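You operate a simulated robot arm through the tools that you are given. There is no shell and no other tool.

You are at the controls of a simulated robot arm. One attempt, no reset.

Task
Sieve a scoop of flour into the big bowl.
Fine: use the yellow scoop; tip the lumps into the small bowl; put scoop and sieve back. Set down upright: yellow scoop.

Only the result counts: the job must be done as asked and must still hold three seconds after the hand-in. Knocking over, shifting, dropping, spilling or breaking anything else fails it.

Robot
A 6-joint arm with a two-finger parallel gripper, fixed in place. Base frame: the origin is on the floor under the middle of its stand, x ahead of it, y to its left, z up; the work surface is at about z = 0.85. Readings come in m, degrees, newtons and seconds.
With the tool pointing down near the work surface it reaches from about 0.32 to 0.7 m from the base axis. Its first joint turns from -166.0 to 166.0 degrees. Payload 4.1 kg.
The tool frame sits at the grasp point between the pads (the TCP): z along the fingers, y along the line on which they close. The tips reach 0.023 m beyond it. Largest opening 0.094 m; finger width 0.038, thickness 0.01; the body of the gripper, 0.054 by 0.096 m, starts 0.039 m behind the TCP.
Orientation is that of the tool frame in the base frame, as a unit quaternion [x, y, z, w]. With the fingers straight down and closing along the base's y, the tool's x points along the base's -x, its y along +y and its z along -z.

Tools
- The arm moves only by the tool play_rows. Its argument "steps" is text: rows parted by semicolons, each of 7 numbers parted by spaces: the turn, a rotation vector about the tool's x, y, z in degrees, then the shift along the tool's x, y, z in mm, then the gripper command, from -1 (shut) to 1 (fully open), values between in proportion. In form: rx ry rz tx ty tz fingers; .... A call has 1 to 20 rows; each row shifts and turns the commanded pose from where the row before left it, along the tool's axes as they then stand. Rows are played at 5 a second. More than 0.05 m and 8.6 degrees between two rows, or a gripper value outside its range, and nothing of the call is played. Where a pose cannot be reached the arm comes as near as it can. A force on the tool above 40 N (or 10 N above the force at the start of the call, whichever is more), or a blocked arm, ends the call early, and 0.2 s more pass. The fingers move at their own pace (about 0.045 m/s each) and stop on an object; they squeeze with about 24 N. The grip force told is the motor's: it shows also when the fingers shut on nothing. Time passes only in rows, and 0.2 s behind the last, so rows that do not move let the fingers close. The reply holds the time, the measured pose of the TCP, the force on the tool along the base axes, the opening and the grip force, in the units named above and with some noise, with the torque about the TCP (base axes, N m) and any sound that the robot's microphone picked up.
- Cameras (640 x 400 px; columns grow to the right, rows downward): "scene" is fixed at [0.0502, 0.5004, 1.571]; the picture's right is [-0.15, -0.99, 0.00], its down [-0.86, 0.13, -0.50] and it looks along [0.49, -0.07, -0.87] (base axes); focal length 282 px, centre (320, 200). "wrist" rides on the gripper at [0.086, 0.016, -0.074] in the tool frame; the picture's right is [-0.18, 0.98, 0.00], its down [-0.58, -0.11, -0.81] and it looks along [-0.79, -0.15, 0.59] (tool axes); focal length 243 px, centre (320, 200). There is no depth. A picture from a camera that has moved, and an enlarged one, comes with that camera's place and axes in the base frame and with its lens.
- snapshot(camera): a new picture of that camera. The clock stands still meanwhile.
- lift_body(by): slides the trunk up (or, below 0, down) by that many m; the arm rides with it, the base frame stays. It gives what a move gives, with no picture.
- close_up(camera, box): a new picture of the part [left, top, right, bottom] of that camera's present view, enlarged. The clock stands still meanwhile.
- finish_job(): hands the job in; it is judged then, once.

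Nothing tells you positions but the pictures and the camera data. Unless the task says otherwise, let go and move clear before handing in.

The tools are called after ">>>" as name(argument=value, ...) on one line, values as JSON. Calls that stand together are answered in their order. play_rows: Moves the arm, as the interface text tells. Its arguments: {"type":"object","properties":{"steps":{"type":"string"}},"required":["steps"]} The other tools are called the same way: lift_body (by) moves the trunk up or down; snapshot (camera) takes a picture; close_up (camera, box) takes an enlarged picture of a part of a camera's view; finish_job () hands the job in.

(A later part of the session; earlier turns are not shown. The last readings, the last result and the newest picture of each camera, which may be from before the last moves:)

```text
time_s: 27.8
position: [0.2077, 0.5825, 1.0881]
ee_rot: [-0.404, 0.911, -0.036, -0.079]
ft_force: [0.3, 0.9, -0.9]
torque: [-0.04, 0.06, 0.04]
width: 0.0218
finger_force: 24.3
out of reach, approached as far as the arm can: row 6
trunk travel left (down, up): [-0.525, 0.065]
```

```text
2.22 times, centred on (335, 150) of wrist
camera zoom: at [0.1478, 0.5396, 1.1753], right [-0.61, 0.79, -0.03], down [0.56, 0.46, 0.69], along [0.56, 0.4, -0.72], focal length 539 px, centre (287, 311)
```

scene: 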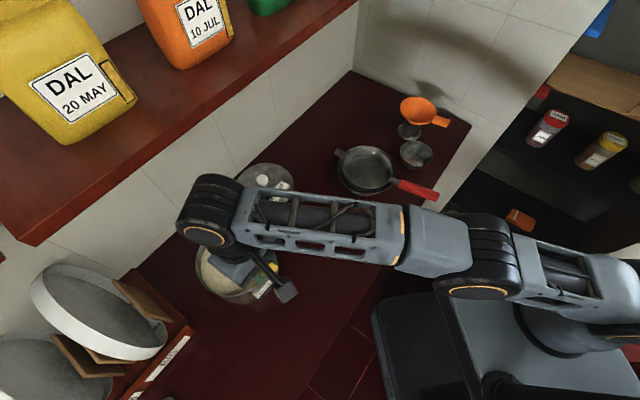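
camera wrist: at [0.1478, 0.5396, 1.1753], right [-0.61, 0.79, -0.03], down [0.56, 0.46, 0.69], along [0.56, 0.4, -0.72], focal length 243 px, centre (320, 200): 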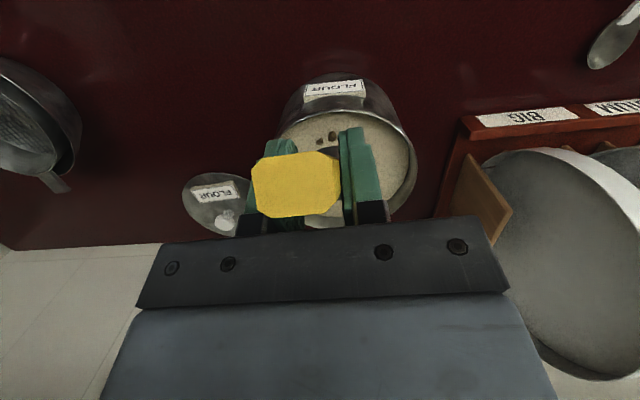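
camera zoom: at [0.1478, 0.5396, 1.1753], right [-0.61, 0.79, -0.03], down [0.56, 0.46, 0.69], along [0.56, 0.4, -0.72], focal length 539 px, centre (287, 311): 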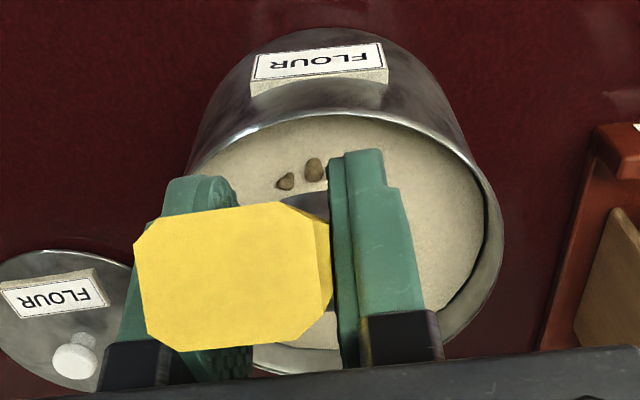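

The arm is at full stretch at this height but is well placed over the near half of the tub; lower down it should reach. Descending into the flour in small steps while watching the force.

>>> play_rows(steps="0 0 0 -3 -3 17 -1;0 0 0 -3 0 17 -1;0 0 0 -3 0 17 -1;0 0 0 0 0 0 -1")

>>> close_up(camera="wrist", box=[230, 60, 440, 240])

>>> close_up(camera="scene", box=[180, 200, 320, 305])

```text
time_s: 28.8
position: [0.2089, 0.5804, 1.0378]
ee_rot: [-0.404, 0.911, -0.035, -0.08]
ft_force: [-0.6, 0.5, -0.7]
torque: [-0.02, 0.07, -0.01]
width: 0.0216
finger_force: 24.6
trunk travel left (down, up): [-0.525, 0.065]
```

```text
2.22 times, centred on (335, 150) of wrist
camera zoom: at [0.1496, 0.5379, 1.124], right [-0.61, 0.79, -0.03], down [0.56, 0.46, 0.69], along [0.57, 0.4, -0.72], focal length 539 px, centre (287, 311)
```

zoom: 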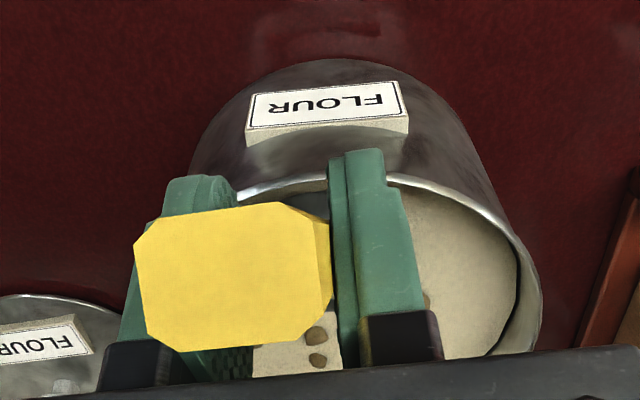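

```text
3.81 times, centred on (250, 252) of scene
camera zoom: at [0.0502, 0.5004, 1.571], right [-0.15, -0.99, 0.0], down [-0.86, 0.13, -0.5], along [0.49, -0.07, -0.87], focal length 1075 px, centre (587, 0)
```

zoom: 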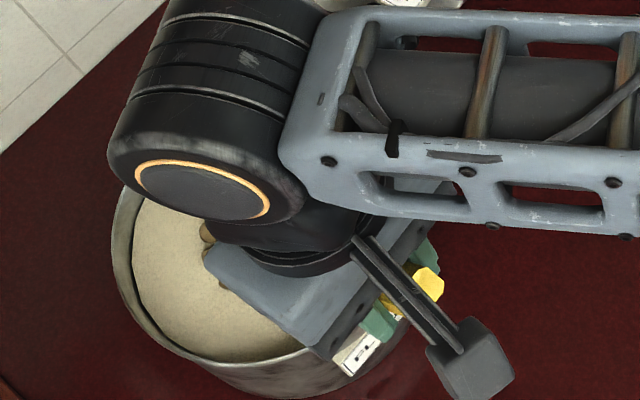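

No resistance from the flour so far. Going to full dip depth, then I'll sweep outward while levelling.

>>> play_rows(steps="0 0 0 -11.1 0 16.1 -1;0 0 0 -9.5 0 13.6 -1;0 0 0 0 0 0 -1")

>>> close_up(camera="wrist", box=[230, 60, 440, 240])

>>> close_up(camera="scene", box=[180, 200, 320, 305])

```text
time_s: 29.6
position: [0.2201, 0.5904, 1.0036]
ee_rot: [-0.404, 0.911, -0.035, -0.079]
ft_force: [0.2, -0.3, -0.2]
torque: [-0.04, 0.05, -0.01]
width: 0.022
finger_force: 23.8
trunk travel left (down, up): [-0.525, 0.065]
```

```text
2.22 times, centred on (335, 150) of wrist
camera zoom: at [0.1608, 0.5477, 1.0906], right [-0.61, 0.79, -0.03], down [0.56, 0.45, 0.69], along [0.57, 0.4, -0.72], focal length 539 px, centre (287, 311)
```

zoom: 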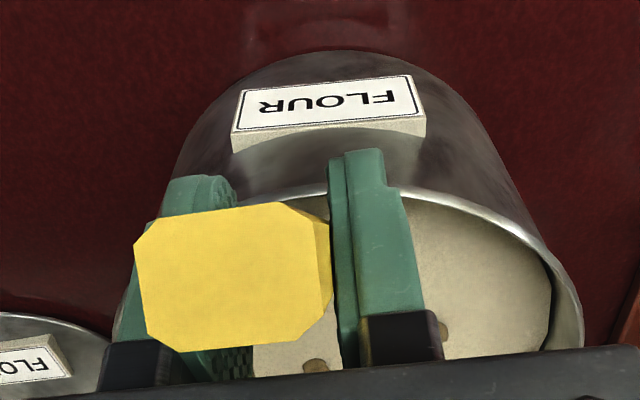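

```text
3.81 times, centred on (250, 252) of scene
camera zoom: at [0.0502, 0.5004, 1.571], right [-0.15, -0.99, 0.0], down [-0.86, 0.13, -0.5], along [0.49, -0.07, -0.87], focal length 1075 px, centre (587, 0)
```

zoom: 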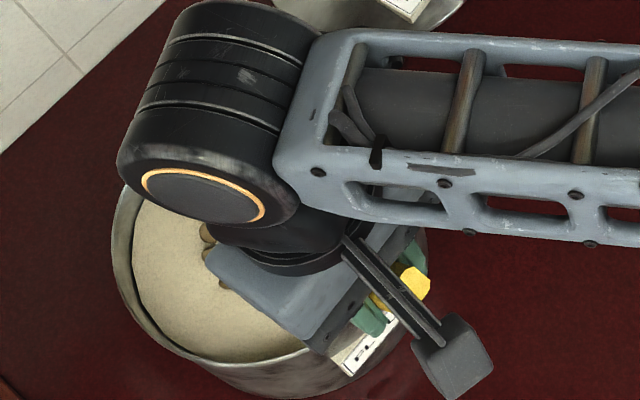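

>>> play_rows(steps="0 -3 0 -7 0 5.3 -1;0 -3 0 -6.2 0 0.1 -1;0 -4 0 -3.1 0 0.3 -1;0 -6 0 2.6 0 -1.3 -1;0 -6 0 3.2 0 -4 -1;0 -5 0 2.9 0 -5.6 -1;0 -3 0 -1.9 0 -12.9 -1;0 0 0 -7.5 0 -20.7 -1;0 0 0 -7.5 0 -20.7 -1;0 0 0 0 0 0 -1")

>>> close_up(camera="wrist", box=[230, 60, 440, 240])

>>> close_up(camera="scene", box=[180, 180, 320, 305])

```text
time_s: 31.8
position: [0.2234, 0.5937, 1.0643]
ee_rot: [-0.399, 0.9, 0.07, 0.158]
ft_force: [-0.7, 0.6, -1.1]
torque: [-0.06, 0.06, -0.03]
width: 0.0218
finger_force: 24.0
trunk travel left (down, up): [-0.525, 0.065]
```

```text
2.22 times, centred on (335, 150) of wrist
camera zoom: at [0.1403, 0.5255, 1.1025], right [-0.61, 0.79, 0.06], down [0.26, 0.13, 0.96], along [0.75, 0.6, -0.28], focal length 539 px, centre (287, 311)
```

zoom: 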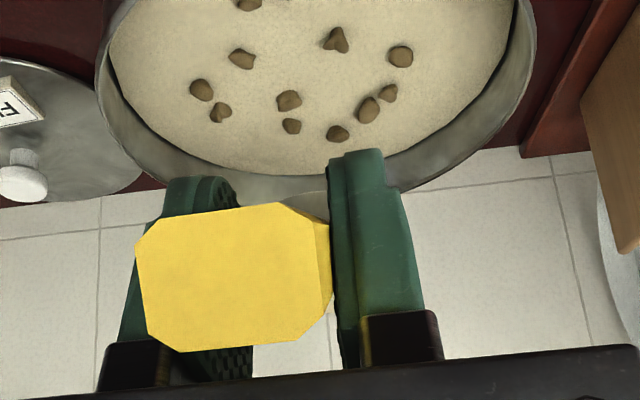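

```text
3.20 times, centred on (250, 242) of scene
camera zoom: at [0.0502, 0.5004, 1.571], right [-0.15, -0.99, 0.0], down [-0.86, 0.13, -0.5], along [0.49, -0.07, -0.87], focal length 903 px, centre (544, 64)
```

zoom: 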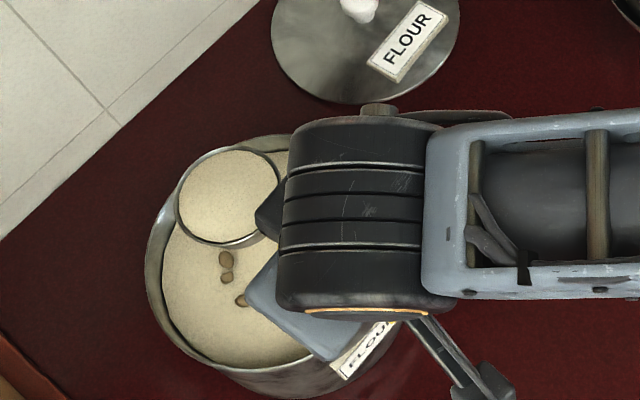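

The scoop came up full and level with flour. I'm now carrying it level and gently to above the sieve.

>>> play_rows(steps="0 0 0 3.1 -9.5 -1.1 -1;0 0 0 6.1 -18.9 -2.2 -1;0 0 0 8.3 -25.5 -3 -1;0 0 0 8.3 -25.5 -3 -1;0 0 0 8.3 -25.5 -3 -1;0 0 0 8.3 -25.5 -3 -1;0 0 0 8.3 -25.5 -3 -1;0 0 0 8.3 -25.5 -3 -1;0 0 0 8.3 -25.5 -3 -1;0 0 0 8.3 -25.5 -3 -1;0 0 0 8.3 -25.5 -3 -1;0 0 0 8.3 -25.5 -3 -1;0 0 0 8.3 -25.5 -3 -1;0 0 0 8.3 -25.5 -3 -1;0 0 0 6.1 -18.9 -2.2 -1;0 0 0 6.1 -18.9 -2.2 -1;0 0 0 3.1 -9.5 -1.1 -1;0 0 0 0 0 0 -1")

>>> snapshot(camera="scene")

>>> close_up(camera="scene", box=[300, 90, 460, 210])

>>> snapshot(camera="wrist")

```text
time_s: 35.6
position: [0.4183, 0.2396, 1.0651]
ee_rot: [-0.399, 0.901, 0.07, 0.158]
ft_force: [-0.2, 0.4, -0.1]
torque: [-0.04, 0.05, 0.04]
width: 0.0215
finger_force: 24.1
trunk travel left (down, up): [-0.525, 0.065]
```

```text
taken
```

scene: 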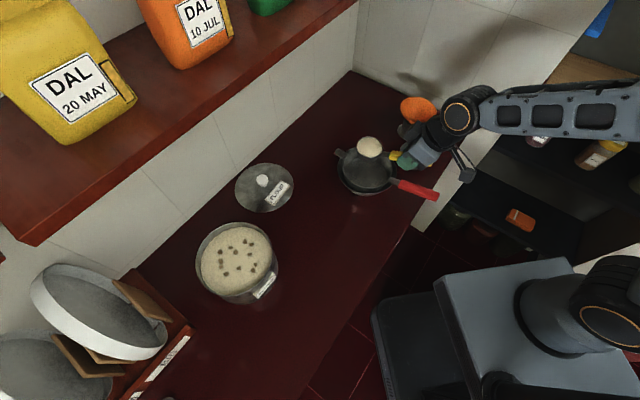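

```text
3.33 times, centred on (380, 150) of scene
camera zoom: at [0.0502, 0.5004, 1.571], right [-0.15, -0.99, 0.0], down [-0.86, 0.13, -0.5], along [0.49, -0.07, -0.87], focal length 941 px, centre (120, 367)
```

zoom: 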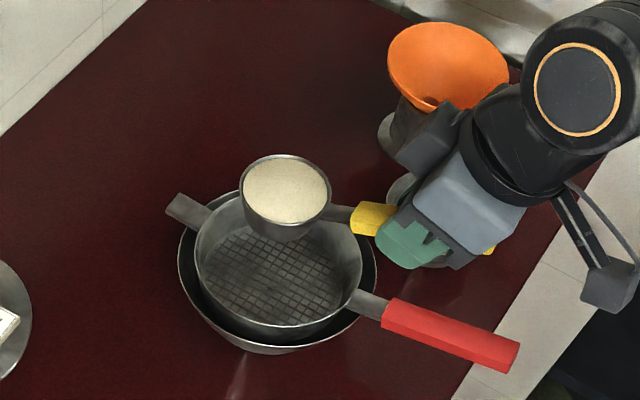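

```text
taken
camera wrist: at [0.3354, 0.171, 1.1037], right [-0.61, 0.79, 0.06], down [0.26, 0.13, 0.96], along [0.75, 0.6, -0.28], focal length 243 px, centre (320, 200)
```

wrist: 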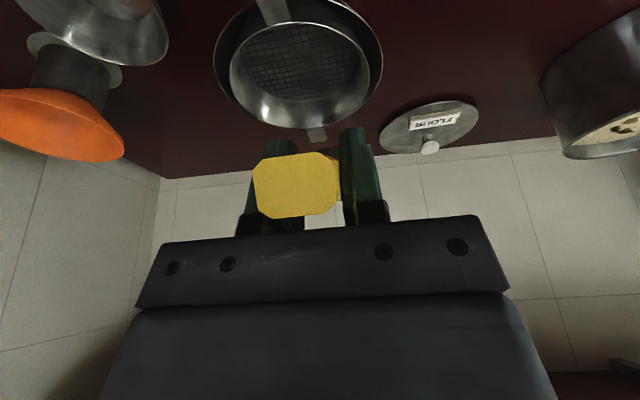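

The flour-filled scoop is over the sieve, offset so the pouring edge passes across the sieve's centre. Lowering a little and starting to roll it about the handle.

>>> play_rows(steps="0 0 0 4.3 0 11.8 -1;0 0 0 4.3 0 11.8 -1;7.05 0 -2.57 0 0 0 -1;7.05 0 -2.57 0 0 0 -1;7.05 0 -2.57 0 0 0 -1;7.05 0 -2.57 0 0 0 -1;7.05 0 -2.57 0 0 0 -1;7.05 0 -2.57 0 0 0 -1;0 0 0 0 0 0 -1")

>>> close_up(camera="scene", box=[300, 90, 460, 210])

>>> snapshot(camera="wrist")

```text
time_s: 37.6
position: [0.4169, 0.2391, 1.0389]
ee_rot: [-0.431, 0.804, -0.279, 0.3]
ft_force: [-0.1, -0.3, -1.1]
torque: [-0.02, 0.07, 0.0]
width: 0.0216
finger_force: 23.9
trunk travel left (down, up): [-0.525, 0.065]
```

```text
3.33 times, centred on (380, 150) of scene
camera zoom: at [0.0502, 0.5004, 1.571], right [-0.15, -0.99, 0.0], down [-0.86, 0.13, -0.5], along [0.49, -0.07, -0.87], focal length 941 px, centre (120, 367)
```

zoom: 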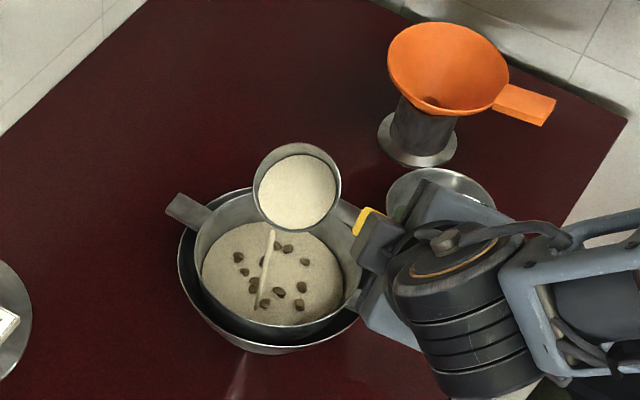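

```text
taken
camera wrist: at [0.3166, 0.187, 1.0544], right [-0.43, 0.62, -0.65], down [-0.26, 0.6, 0.75], along [0.86, 0.5, -0.1], focal length 243 px, centre (320, 200)
```

wrist: 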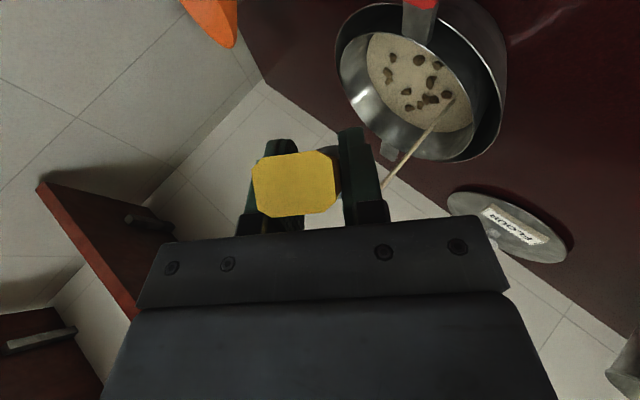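

Flour and lumps are streaming into the sieve, landing inside it. Continuing the roll to empty the scoop.

>>> play_rows(steps="0 0 0 0 0 0 -1;5.64 0 -2.05 0 0 0 -1;5.64 0 -2.05 0 0 0 -1;5.64 0 -2.05 0 0 0 -1;5.64 0 -2.05 0 0 0 -1;5.64 0 -2.05 0 0 0 -1;5.64 0 -2.05 0 0 0 -1;0 0 0 0 0 0 -1")

>>> close_up(camera="scene", box=[300, 90, 460, 210])

>>> snapshot(camera="wrist")

```text
time_s: 39.4
position: [0.4184, 0.238, 1.0383]
ee_rot: [-0.406, 0.638, -0.532, 0.381]
ft_force: [-0.5, 0.1, -1.3]
torque: [-0.04, 0.02, 0.01]
width: 0.0215
finger_force: 23.9
trunk travel left (down, up): [-0.525, 0.065]
```

```text
3.33 times, centred on (380, 150) of scene
camera zoom: at [0.0502, 0.5004, 1.571], right [-0.15, -0.99, 0.0], down [-0.86, 0.13, -0.5], along [0.49, -0.07, -0.87], focal length 941 px, centre (120, 367)
```

zoom: 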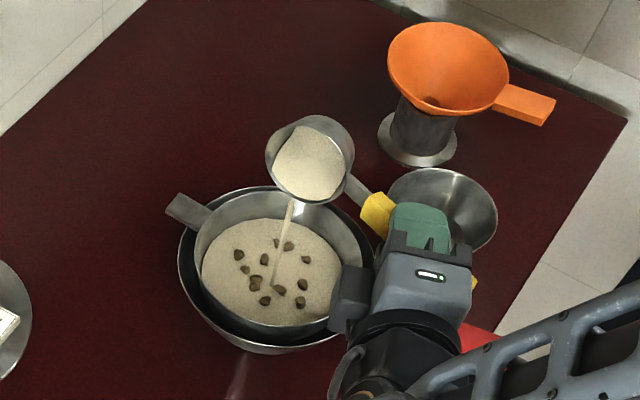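

```text
taken
camera wrist: at [0.315, 0.1884, 1.0279], right [-0.04, 0.27, -0.96], down [-0.51, 0.82, 0.26], along [0.86, 0.5, 0.1], focal length 243 px, centre (320, 200)
```

wrist: 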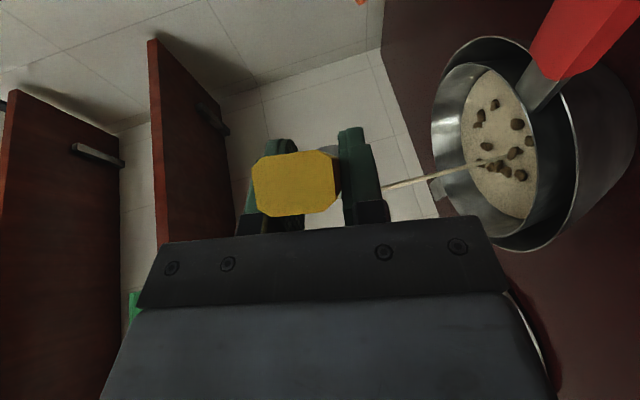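

>>> snapshot(camera="scene")

>>> close_up(camera="scene", box=[340, 120, 540, 270])

```text
taken
```

scene: 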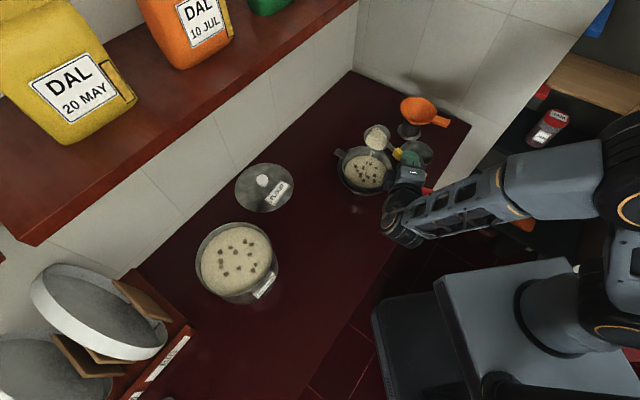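

```text
2.67 times, centred on (440, 195) of scene
camera zoom: at [0.0502, 0.5004, 1.571], right [-0.15, -0.99, 0.0], down [-0.86, 0.13, -0.5], along [0.49, -0.07, -0.87], focal length 752 px, centre (0, 213)
```

zoom: 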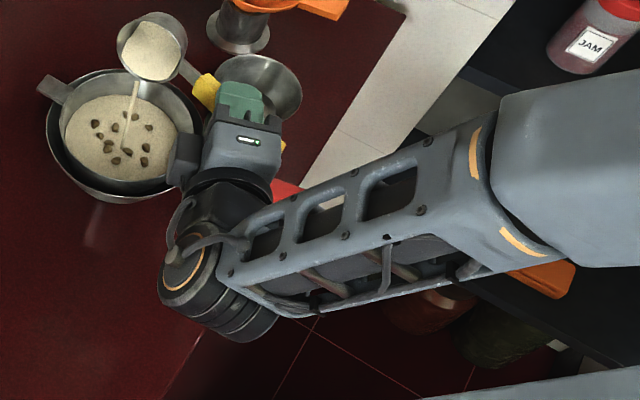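

>>> play_rows(steps="5.64 0 -2.05 -0.4 -7.4 -1.1 -1;5.64 0 -2.05 -0.4 -7.4 -1.1 -1;5.64 0 -2.05 0 0 0 -1;5.64 0 -2.05 0 0 0 -1;5.64 0 -2.05 0 0 0 -1;0 0 0 0 0 0 -1;0 0 0 0 0 0 -1;0 0 0 0 0 0 -1")

>>> close_up(camera="scene", box=[300, 90, 460, 210])

>>> snapshot(camera="wrist")

```text
time_s: 41.2
position: [0.4166, 0.2399, 1.054]
ee_rot: [0.357, -0.452, 0.702, -0.419]
ft_force: [-1.0, 0.7, -0.6]
torque: [-0.02, 0.09, 0.03]
width: 0.0216
finger_force: 24.2
trunk travel left (down, up): [-0.525, 0.065]
```

```text
3.33 times, centred on (380, 150) of scene
camera zoom: at [0.0502, 0.5004, 1.571], right [-0.15, -0.99, 0.0], down [-0.86, 0.13, -0.5], along [0.49, -0.07, -0.87], focal length 941 px, centre (120, 367)
```

zoom: 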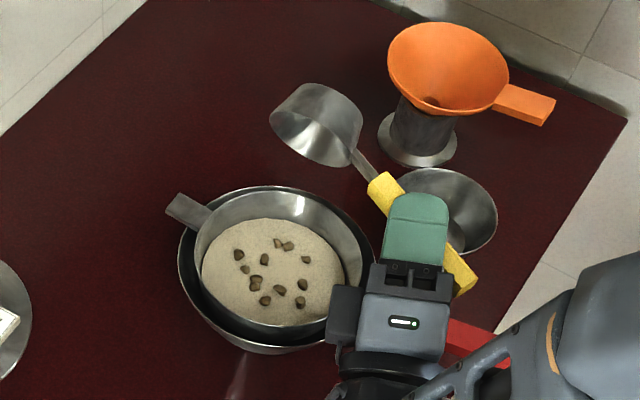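

```text
taken
camera wrist: at [0.3223, 0.1826, 1.0223], right [0.33, -0.07, -0.94], down [-0.51, 0.83, -0.24], along [0.79, 0.56, 0.24], focal length 243 px, centre (320, 200)
```

wrist: 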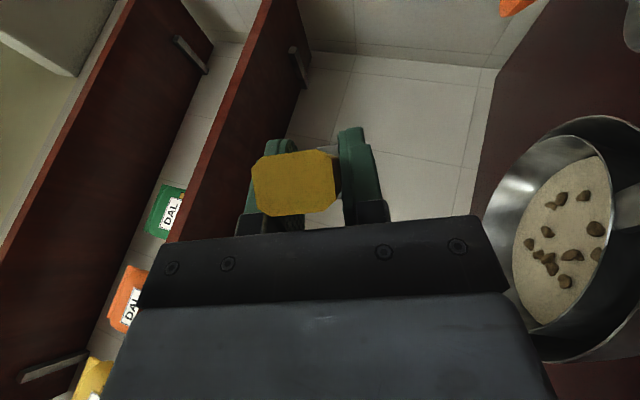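

The scoop is empty and all the flour and lumps are in the sieve. Rolling the scoop back upright now, in place.

>>> play_rows(steps="-7.517 0 2.736 0 0 0 -1;-7.517 0 2.736 0 0 0 -1;-7.517 0 2.736 0 0 0 -1;-7.517 0 2.736 0 0 0 -1;-7.517 0 2.736 0 0 0 -1;-7.517 0 2.736 0 0 0 -1;-7.517 0 2.736 0 0 0 -1;-7.517 0 2.736 0 0 0 -1;-7.517 0 2.736 0 0 0 -1;-7.517 0 2.736 0 0 0 -1;-7.517 0 2.736 0 0 0 -1;-7.517 0 2.736 0 0 0 -1;-7.517 0 2.736 0 0 0 -1;-6.577 0 2.394 0 0 0 -1;0 0 0 0 0 0 -1")

>>> close_up(camera="scene", box=[300, 90, 460, 210])

```text
time_s: 44.4
position: [0.4169, 0.24, 1.0549]
ee_rot: [-0.399, 0.9, 0.071, 0.159]
ft_force: [-0.9, -0.4, -0.5]
torque: [-0.05, 0.04, 0.01]
width: 0.0217
finger_force: 23.9
trunk travel left (down, up): [-0.525, 0.065]
```

```text
3.33 times, centred on (380, 150) of scene
camera zoom: at [0.0502, 0.5004, 1.571], right [-0.15, -0.99, 0.0], down [-0.86, 0.13, -0.5], along [0.49, -0.07, -0.87], focal length 941 px, centre (120, 367)
```

zoom: 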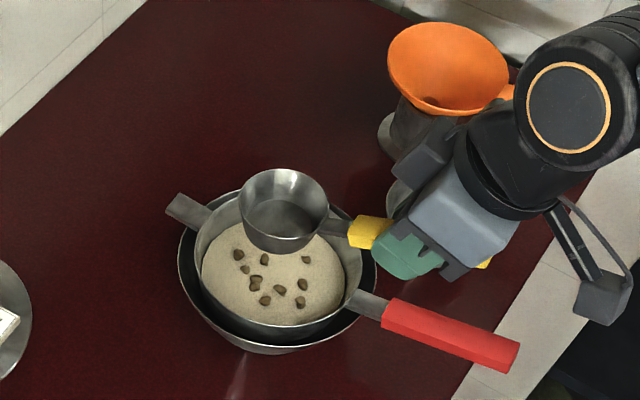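

>>> play_rows(steps="0 0 0 1.48 42.36 -0.54 -1;0 0 0 1.48 42.36 -0.54 -1;0 0 0 1.48 42.36 -0.54 -1;0 0 0 1.48 42.36 -0.54 -1;0 0 0 1.48 42.36 -0.54 -1;0 0 0 1.48 42.36 -0.54 -1;0 0 0 1.48 42.36 -0.54 -1;0 0 0 1.48 42.36 -0.54 -1;0 0 0 1.48 42.36 -0.54 -1;0 0 0 1.48 42.36 -0.54 -1;0 0 0 0 0 0 -1;0 0 0 0 0 0 -1")

>>> snapshot(camera="scene")

```text
time_s: 47.0
position: [0.0923, 0.5138, 1.0541]
ee_rot: [-0.399, 0.9, 0.07, 0.158]
ft_force: [-0.2, 1.3, -0.2]
torque: [-0.03, 0.05, 0.0]
width: 0.0216
finger_force: 24.0
trunk travel left (down, up): [-0.525, 0.065]
```

```text
taken
```

scene: 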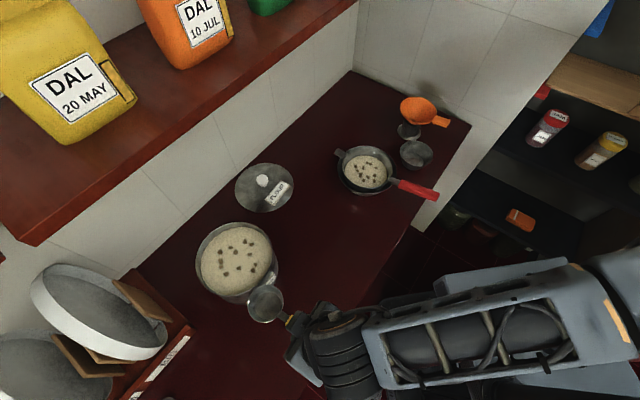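

Straight above its original place; lowering the scoop until just above the counter, then in small steps to contact.

>>> play_rows(steps="0 0 0 9.23 0 25.4 -1;0 0 0 9.23 0 25.4 -1;0 0 0 9.23 0 25.4 -1;0 0 0 9.23 0 25.4 -1;0 0 0 8.2 0 22.6 -1;0 0 0 0 0 0 -1")

>>> play_rows(steps="0 0 0 1.37 0 3.76 -1;0 0 0 1.37 0 3.76 -1;0 0 0 0 0 0 -1;0 0 0 0 0 0 -1")

>>> close_up(camera="scene", box=[220, 260, 380, 380])

```text
time_s: 48.4
position: [0.0907, 0.513, 0.9203]
ee_rot: [-0.399, 0.9, 0.071, 0.159]
ft_force: [-0.3, 0.2, -1.4]
torque: [-0.06, 0.09, 0.0]
width: 0.022
finger_force: 23.9
trunk travel left (down, up): [-0.525, 0.065]
```

```text
time_s: 49.4
position: [0.0905, 0.5138, 0.9134]
ee_rot: [-0.399, 0.9, 0.07, 0.159]
ft_force: [-0.6, -0.3, -1.1]
torque: [-0.02, 0.04, -0.01]
width: 0.0219
finger_force: 23.7
trunk travel left (down, up): [-0.525, 0.065]
```

```text
3.33 times, centred on (300, 320) of scene
camera zoom: at [0.0502, 0.5004, 1.571], right [-0.15, -0.99, 0.0], down [-0.86, 0.13, -0.5], along [0.49, -0.07, -0.87], focal length 941 px, centre (387, -200)
```

zoom: 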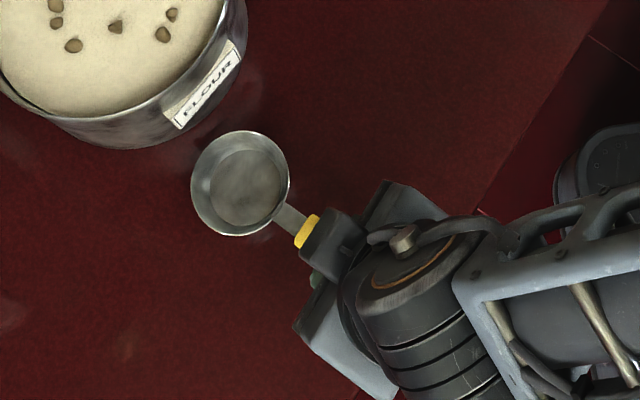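

>>> play_rows(steps="0 0 0 0.7 0 1.9 -1;0 0 0 0 0 0 -1")

>>> play_rows(steps="0 0 0 0.7 0 1.9 -1;0 0 0 0 0 0 -1")

>>> play_rows(steps="0 0 0 0.35 0 0.95 -1;0 0 0 0 0 0 -1")

```text
time_s: 50.0
position: [0.0913, 0.515, 0.9108]
ee_rot: [-0.399, 0.9, 0.071, 0.16]
ft_force: [0.6, -0.3, 0.7]
torque: [0.01, -0.04, -0.07]
width: 0.022
finger_force: 24.0
trunk travel left (down, up): [-0.525, 0.065]
```

```text
time_s: 50.6
position: [0.0905, 0.5139, 0.9104]
ee_rot: [-0.399, 0.9, 0.071, 0.159]
ft_force: [0.1, -2.7, 6.7]
torque: [0.5, -0.56, -0.15]
width: 0.0218
finger_force: 23.2
trunk travel left (down, up): [-0.525, 0.065]
```

```text
time_s: 51.2
position: [0.0899, 0.5129, 0.9094]
ee_rot: [-0.4, 0.9, 0.072, 0.159]
ft_force: [-3.3, -3.0, 10.2]
torque: [0.45, -0.39, -0.01]
width: 0.0219
finger_force: 24.0
trunk travel left (down, up): [-0.525, 0.065]
```

Contact with the counter. Easing off slightly and opening.

>>> play_rows(steps="0 0 0 -0.6 0 -1.6 -1;0 0 0 0 0 0 -1;0 0 0 0 0 0 -0.35;0 0 0 0 0 0 -0.1;0 0 0 0 0 0 0.3;0 0 0 0 0 0 0.7;0 0 0 0 0 0 1;0 0 0 0 0 0 1")

>>> close_up(camera="scene", box=[220, 260, 380, 380])

>>> snapshot(camera="wrist")

```text
time_s: 53.0
position: [0.0915, 0.5122, 0.9113]
ee_rot: [-0.399, 0.9, 0.071, 0.159]
ft_force: [0.2, 0.7, -0.5]
torque: [-0.01, -0.02, -0.02]
width: 0.0942
finger_force: 0.2
trunk travel left (down, up): [-0.525, 0.065]
```

```text
3.33 times, centred on (300, 320) of scene
camera zoom: at [0.0502, 0.5004, 1.571], right [-0.15, -0.99, 0.0], down [-0.86, 0.13, -0.5], along [0.49, -0.07, -0.87], focal length 941 px, centre (387, -200)
```

zoom: 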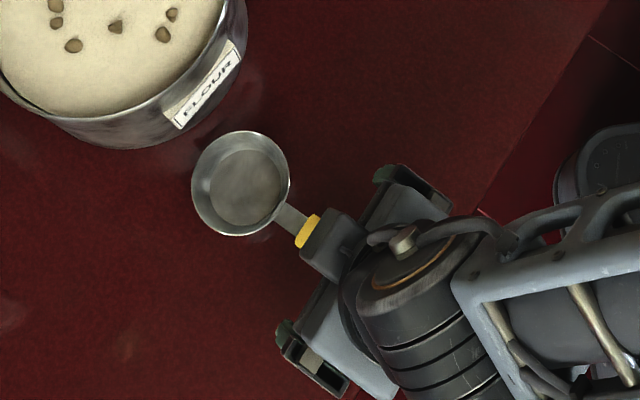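

```text
taken
camera wrist: at [0.0084, 0.4449, 0.9492], right [-0.61, 0.79, 0.06], down [0.26, 0.13, 0.96], along [0.75, 0.6, -0.28], focal length 243 px, centre (320, 200)
```

wrist: 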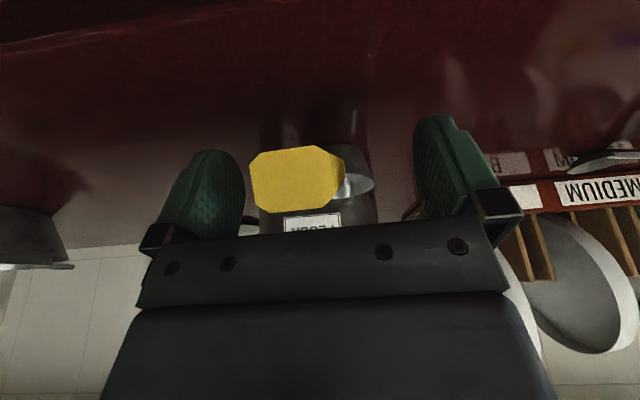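

The scoop stands upright exactly where it was. Withdrawing straight up, levelling the tool, and going back to the sieve handle.

>>> play_rows(steps="0 0 0 -3.4 0 -9.4 1;0 0 0 -10.3 0 -28.2 1;0 0 0 -12 0 -33 1;0 0 0 -12 0 -33 1;0 0 0 -13 0 -36 1;0 6.67 0 0 0 0 1;0 6.67 0 0 0 0 1;0 6.66 0 0 0 0 1;0 0 0 0 0 0 1")

>>> play_rows(steps="0 0 0 2.34 -45.4 0 1;0 0 0 2.34 -45.4 0 1;0 0 0 2.34 -45.4 0 1;0 0 0 2.34 -45.4 0 1;0 0 0 2.34 -45.4 0 1;0 0 0 2.34 -45.4 0 1;0 0 0 2.34 -45.4 0 1;0 0 0 2.34 -45.4 0 1;0 0 0 2.34 -45.4 0 1;0 0 0 2.34 -45.4 0 1;0 0 0 0 0 0 1")

>>> snapshot(camera="wrist")

>>> snapshot(camera="scene")

```text
time_s: 55.0
position: [0.0925, 0.5127, 1.0593]
ee_rot: [-0.405, 0.914, 0.0, 0.0]
ft_force: [0.0, 0.4, 0.4]
torque: [0.0, -0.01, -0.01]
width: 0.094
finger_force: 0.0
trunk travel left (down, up): [-0.525, 0.065]
```

```text
time_s: 57.4
position: [0.414, 0.1916, 1.0617]
ee_rot: [-0.405, 0.914, 0.0, 0.0]
ft_force: [0.0, -1.1, 0.2]
torque: [-0.01, 0.0, 0.04]
width: 0.0942
finger_force: 0.1
trunk travel left (down, up): [-0.525, 0.065]
```

```text
taken
camera wrist: at [0.3433, 0.1375, 1.1344], right [-0.6, 0.8, 0.0], down [0.47, 0.36, 0.81], along [0.64, 0.49, -0.59], focal length 243 px, centre (320, 200)
```

wrist: 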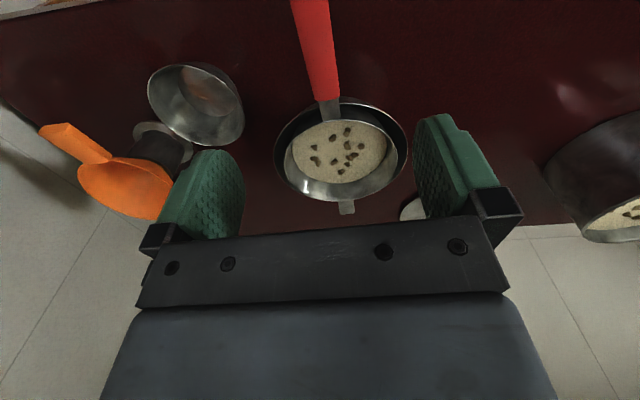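

```text
taken
```

scene: 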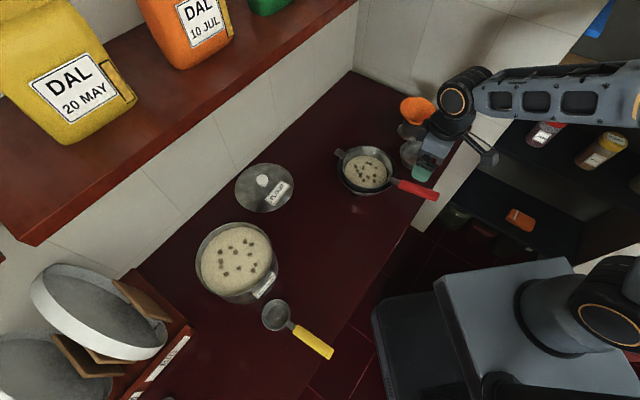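

The scoop is back and empty; the sieve handle is lined up beneath the gripper. Descending and gripping it.

>>> play_rows(steps="0 0 0 0 0 30 1;0 0 0 0 0 30 1;0 0 0 0 0 30 1;0 0 0 0 0 30 1;0 0 0 0 0 15 1;0 0 0 0 0 6 1;0 0 0 0 0 0 1")

>>> snapshot(camera="wrist")

```text
time_s: 59.0
position: [0.412, 0.1922, 0.9188]
ee_rot: [-0.405, 0.914, 0.0, 0.001]
ft_force: [0.5, 0.1, 0.1]
torque: [-0.01, 0.0, 0.03]
width: 0.094
finger_force: 0.0
trunk travel left (down, up): [-0.525, 0.065]
```

```text
taken
camera wrist: at [0.3425, 0.1389, 0.9918], right [-0.6, 0.8, 0.0], down [0.47, 0.36, 0.81], along [0.64, 0.49, -0.59], focal length 243 px, centre (320, 200)
```

wrist: 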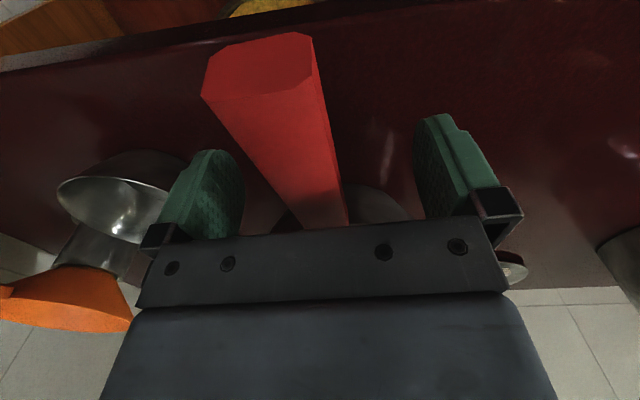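

>>> play_rows(steps="0 0 0 1.6 -2.5 -1 1;0 0 0 0 0 0 0.3;0 0 0 0 0 0 -0.3;0 0 0 0 0 0 -1;0 0 0 0 0 0 -1;0 0 0 0 0 0 -1;0 0 0 0 0 0 -1;0 0 0 0 0 0 -1")

>>> close_up(camera="scene", box=[300, 90, 460, 210])

>>> snapshot(camera="wrist")

```text
time_s: 60.8
position: [0.4135, 0.1896, 0.9213]
ee_rot: [-0.406, 0.914, -0.001, 0.0]
ft_force: [-1.3, 0.5, 0.1]
torque: [0.11, -0.01, 0.22]
width: 0.0237
finger_force: 24.3
trunk travel left (down, up): [-0.525, 0.065]
```

```text
3.33 times, centred on (380, 150) of scene
camera zoom: at [0.0502, 0.5004, 1.571], right [-0.15, -0.99, 0.0], down [-0.86, 0.13, -0.5], along [0.49, -0.07, -0.87], focal length 941 px, centre (120, 367)
```

zoom: 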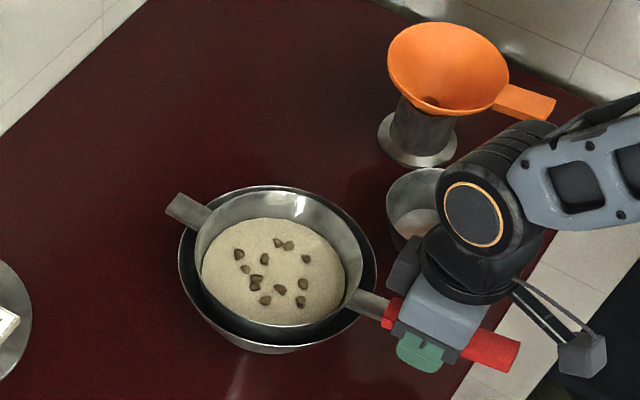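

```text
taken
camera wrist: at [0.3434, 0.136, 0.9931], right [-0.61, 0.8, 0.0], down [0.47, 0.36, 0.81], along [0.64, 0.49, -0.59], focal length 243 px, centre (320, 200)
```

wrist: 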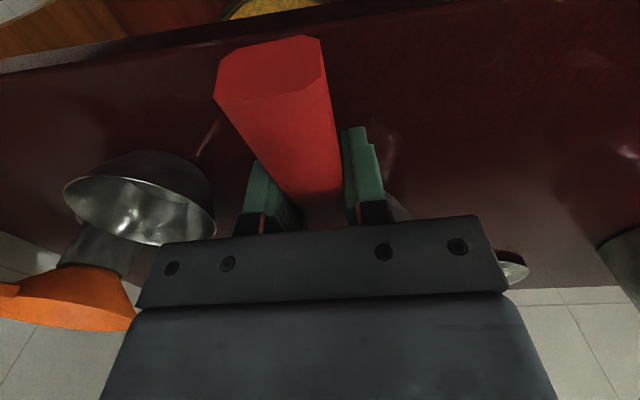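

Gripped. Lifting the sieve about 3 cm so its base sits just above the bowl rim, then shaking gently sideways.

>>> play_rows(steps="0 0 0 0 0 -6 -1;0 0 0 0 0 -10 -1;0 0 0 0 0 -12 -1;0 0 0 0 0 0 -1")

>>> close_up(camera="scene", box=[300, 90, 460, 210])

```text
time_s: 61.8
position: [0.4127, 0.188, 0.9477]
ee_rot: [-0.405, 0.914, 0.0, -0.001]
ft_force: [-0.1, 0.7, -2.6]
torque: [-0.15, 0.13, 0.01]
width: 0.0237
finger_force: 24.0
trunk travel left (down, up): [-0.525, 0.065]
```

```text
3.33 times, centred on (380, 150) of scene
camera zoom: at [0.0502, 0.5004, 1.571], right [-0.15, -0.99, 0.0], down [-0.86, 0.13, -0.5], along [0.49, -0.07, -0.87], focal length 941 px, centre (120, 367)
```

zoom: 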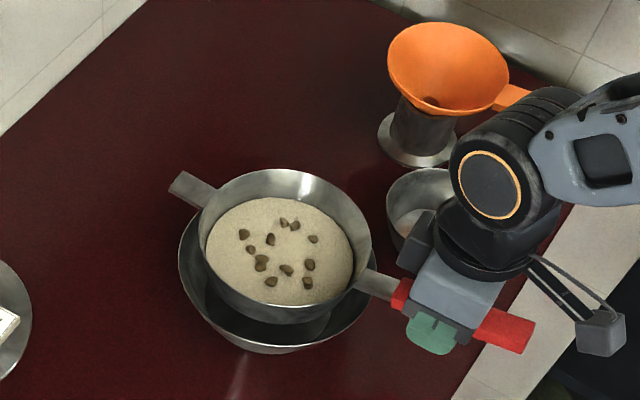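

>>> play_rows(steps="0 0 0 0 8 0 -1;0 0 0 0 -16 0 -1;0 0 0 0 16 0 -1;0 0 0 0 -16 0 -1;0 0 0 0 16 0 -1;0 0 0 0 -16 0 -1;0 0 0 0 16 0 -1;0 0 0 0 -8 0 -1;0 0 0 0 0 0 -1")

>>> close_up(camera="scene", box=[300, 90, 460, 210])

```text
time_s: 63.8
position: [0.4151, 0.1865, 0.948]
ee_rot: [-0.405, 0.914, 0.0, 0.0]
ft_force: [0.7, -1.1, -1.2]
torque: [-0.14, 0.12, -0.01]
width: 0.0237
finger_force: 23.8
trunk travel left (down, up): [-0.525, 0.065]
```

```text
3.33 times, centred on (380, 150) of scene
camera zoom: at [0.0502, 0.5004, 1.571], right [-0.15, -0.99, 0.0], down [-0.86, 0.13, -0.5], along [0.49, -0.07, -0.87], focal length 941 px, centre (120, 367)
```

zoom: 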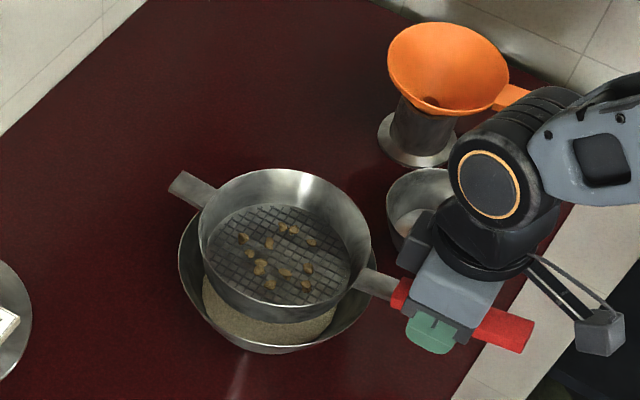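

The flour has gone through into the big bowl and only the lumps remain. One more short shake to be thorough, then a close look.

>>> play_rows(steps="0 0 0 0 8 0 -1;0 0 0 0 -16 0 -1;0 0 0 0 16 0 -1;0 0 0 0 -16 0 -1;0 0 0 0 16 0 -1;0 0 0 0 -8 0 -1;0 0 0 0 0 0 -1;0 0 0 0 0 0 -1")

>>> close_up(camera="scene", box=[335, 130, 415, 200])

>>> close_up(camera="scene", box=[380, 90, 470, 180])

>>> snapshot(camera="wrist")

```text
time_s: 65.6
position: [0.4135, 0.187, 0.9472]
ee_rot: [-0.405, 0.914, 0.0, 0.0]
ft_force: [0.9, -0.1, -2.0]
torque: [-0.14, 0.14, 0.01]
width: 0.0238
finger_force: 23.9
trunk travel left (down, up): [-0.525, 0.065]
```

```text
5.71 times, centred on (375, 165) of scene
camera zoom: at [0.0502, 0.5004, 1.571], right [-0.15, -0.99, 0.0], down [-0.86, 0.13, -0.5], along [0.49, -0.07, -0.87], focal length 1612 px, centre (6, 400)
```

zoom: 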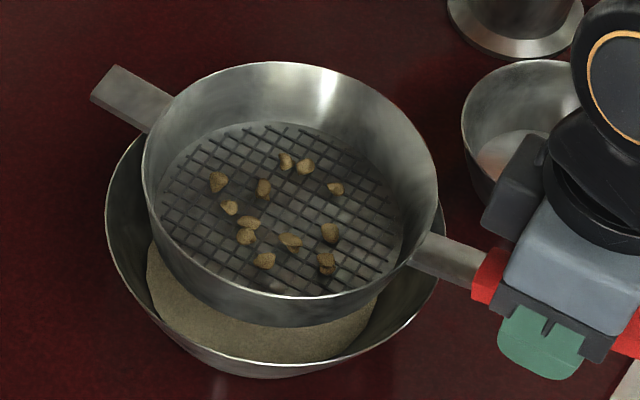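

```text
4.44 times, centred on (425, 135) of scene
camera zoom: at [0.0502, 0.5004, 1.571], right [-0.15, -0.99, 0.0], down [-0.86, 0.13, -0.5], along [0.49, -0.07, -0.87], focal length 1254 px, centre (-147, 489)
```

zoom: 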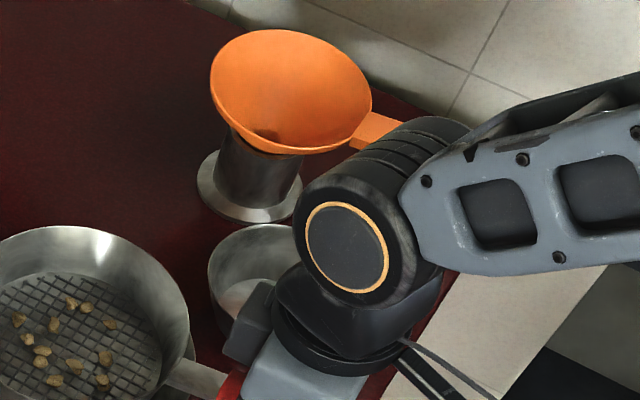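

```text
taken
camera wrist: at [0.3442, 0.1339, 1.0197], right [-0.6, 0.8, 0.0], down [0.47, 0.36, 0.81], along [0.64, 0.49, -0.59], focal length 243 px, centre (320, 200)
```

wrist: 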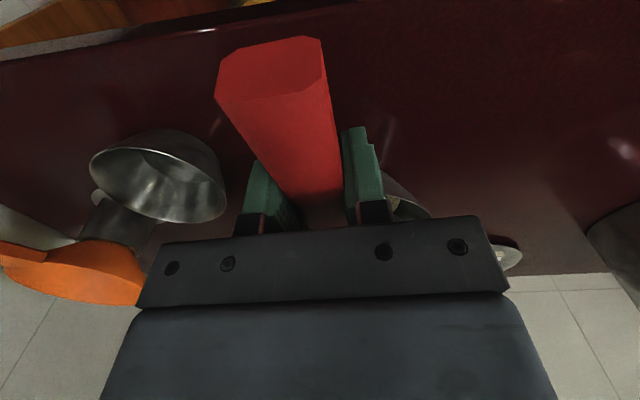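

Eleven lumps lie clean on the mesh and the flour is in the big bowl. I'm lifting the sieve clear, keeping it level, and moving it over beside the small bowl (about x 0.55, y 0.122), above the funnel's height.

>>> play_rows(steps="0 0 0 0 0 -10 -1;0 0 0 0 0 -25 -1;0 0 0 0 0 -30 -1;0 0 0 0 0 -30 -1;0 0 0 0 0 -15 -1;0 0 0 10 -14.3 0 -1;0 0 0 17 -24.4 0 -1;0 0 0 17 -24.4 0 -1;0 0 0 17 -24.4 0 -1;0 0 0 17 -24.4 0 -1;0 0 0 17.4 -24.7 0 -1;0 0 0 0 0 0 -1")

>>> snapshot(camera="scene")

>>> close_up(camera="scene", box=[340, 70, 500, 190])

>>> snapshot(camera="wrist")

```text
time_s: 68.2
position: [0.4511, 0.0235, 1.0571]
ee_rot: [-0.405, 0.914, -0.001, 0.0]
ft_force: [0.0, -0.2, -1.9]
torque: [-0.17, 0.14, -0.05]
width: 0.0239
finger_force: 24.2
trunk travel left (down, up): [-0.525, 0.065]
```

```text
taken
```

scene: 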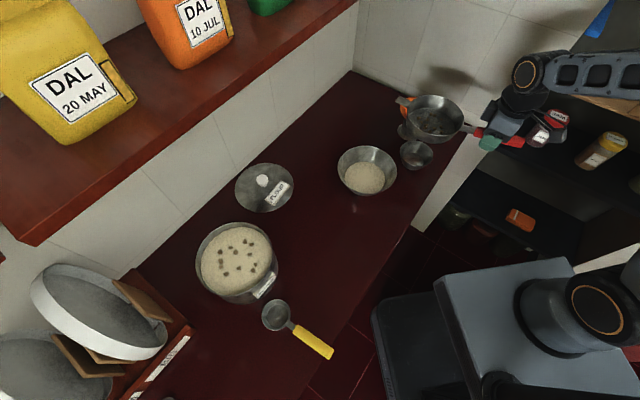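

```text
3.33 times, centred on (420, 130) of scene
camera zoom: at [0.0502, 0.5004, 1.571], right [-0.15, -0.99, 0.0], down [-0.86, 0.13, -0.5], along [0.49, -0.07, -0.87], focal length 941 px, centre (-13, 433)
```

zoom: 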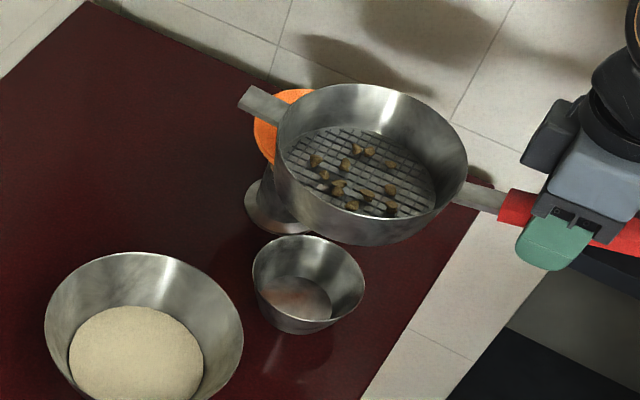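

```text
taken
camera wrist: at [0.3824, -0.0301, 1.1299], right [-0.6, 0.8, 0.0], down [0.47, 0.36, 0.81], along [0.64, 0.49, -0.59], focal length 243 px, centre (320, 200)
```

wrist: 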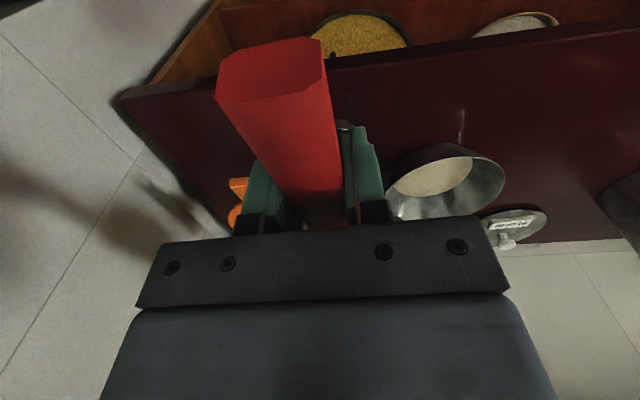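

The flour lies in the big bowl, and the sieve with the lumps is placed right. Rolling to 45° so the lumps gather against the wall, then lowering toward the small bowl.

>>> play_rows(steps="6 0 0 0 0 0 -1;7.5 0 0 0 0 0 -1;7.5 0 0 0 0 0 -1;7.5 0 0 0 0 0 -1;7.5 0 0 0 0 0 -1;6 0 0 0 0 0 -1;0 0 0 0 12 13.2 -1;0 0 0 0 16 17.5 -1;0 0 0 0 16 17.5 -1;0 0 0 0 0 0 -1")

>>> close_up(camera="scene", box=[340, 70, 500, 190])

>>> snapshot(camera="scene")

>>> snapshot(camera="wrist")

```text
time_s: 70.4
position: [0.4506, 0.0266, 0.9908]
ee_rot: [-0.379, 0.853, -0.328, 0.146]
ft_force: [-0.4, -0.2, -1.9]
torque: [-0.11, 0.11, -0.02]
width: 0.0237
finger_force: 23.7
trunk travel left (down, up): [-0.525, 0.065]
```

```text
3.33 times, centred on (420, 130) of scene
camera zoom: at [0.0502, 0.5004, 1.571], right [-0.15, -0.99, 0.0], down [-0.86, 0.13, -0.5], along [0.49, -0.07, -0.87], focal length 941 px, centre (-13, 433)
```

zoom: 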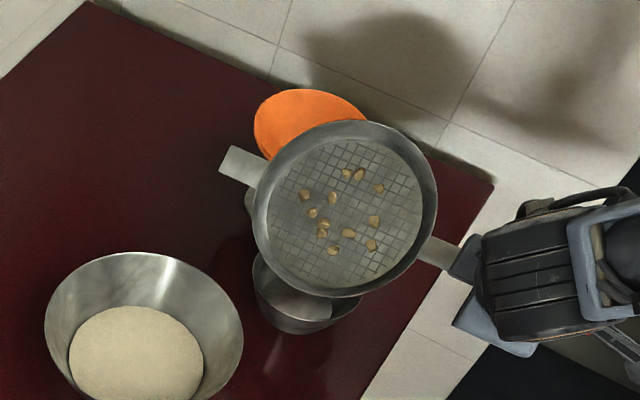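

```text
taken
```

scene: 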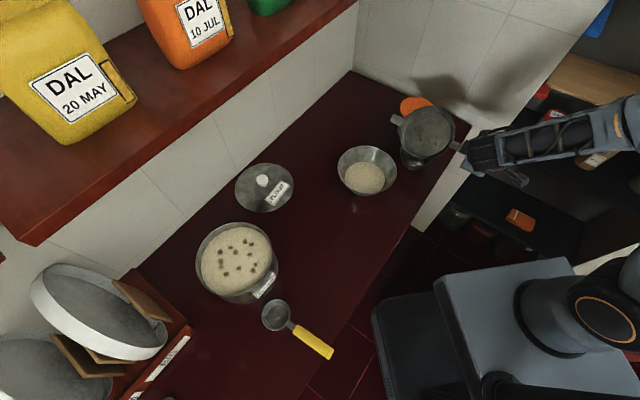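

```text
taken
camera wrist: at [0.3472, 0.0034, 1.0342], right [-0.42, 0.63, -0.66], down [0.05, 0.74, 0.67], along [0.91, 0.25, -0.34], focal length 243 px, centre (320, 200)
```

wrist: 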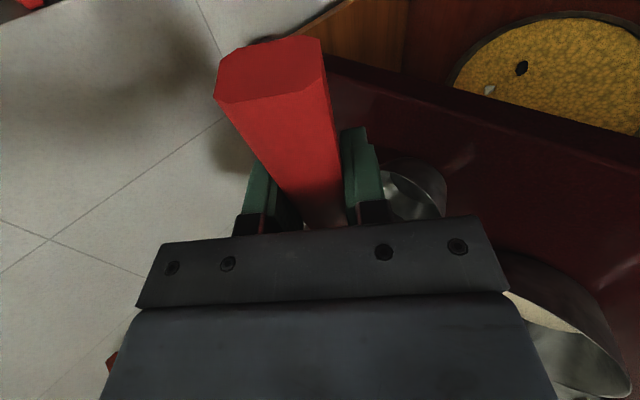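

>>> play_rows(steps="6 0 0 0 0 0 -1;6 0 0 0 0 0 -1;6 0 0 0 0 0 -1;0 0 0 0 0 0 -1")

>>> close_up(camera="scene", box=[340, 70, 500, 190])

>>> close_up(camera="wrist", box=[320, 100, 520, 260])

```text
time_s: 71.4
position: [0.4501, 0.0262, 0.9919]
ee_rot: [-0.351, 0.792, -0.456, 0.203]
ft_force: [0.0, 0.4, -1.3]
torque: [-0.13, 0.13, -0.02]
width: 0.024
finger_force: 24.0
trunk travel left (down, up): [-0.525, 0.065]
```

```text
3.33 times, centred on (420, 130) of scene
camera zoom: at [0.0502, 0.5004, 1.571], right [-0.15, -0.99, 0.0], down [-0.86, 0.13, -0.5], along [0.49, -0.07, -0.87], focal length 941 px, centre (-13, 433)
```

zoom: 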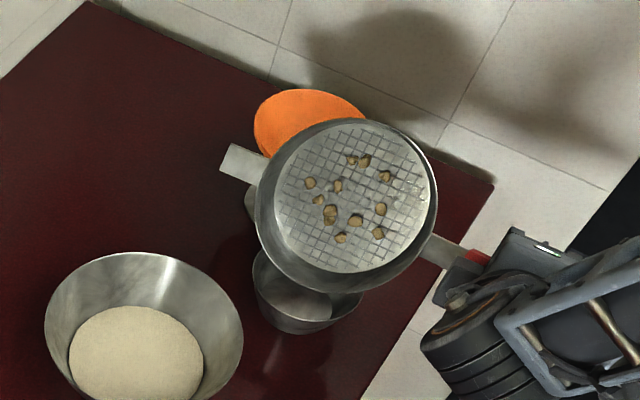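

```text
2.50 times, centred on (420, 180) of wrist
camera zoom: at [0.3395, 0.0109, 1.0128], right [-0.24, 0.47, -0.85], down [-0.09, 0.86, 0.5], along [0.97, 0.19, -0.17], focal length 606 px, centre (70, 250)
```

zoom: 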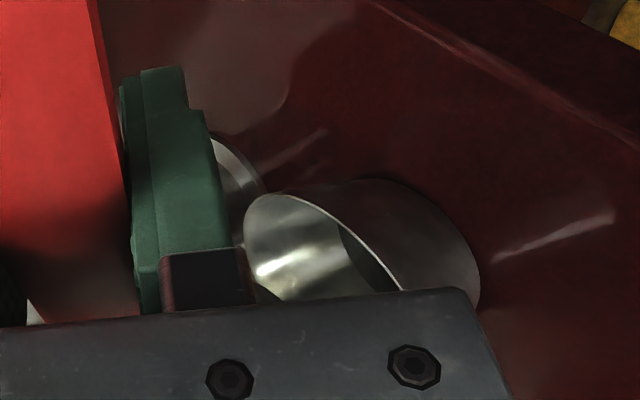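

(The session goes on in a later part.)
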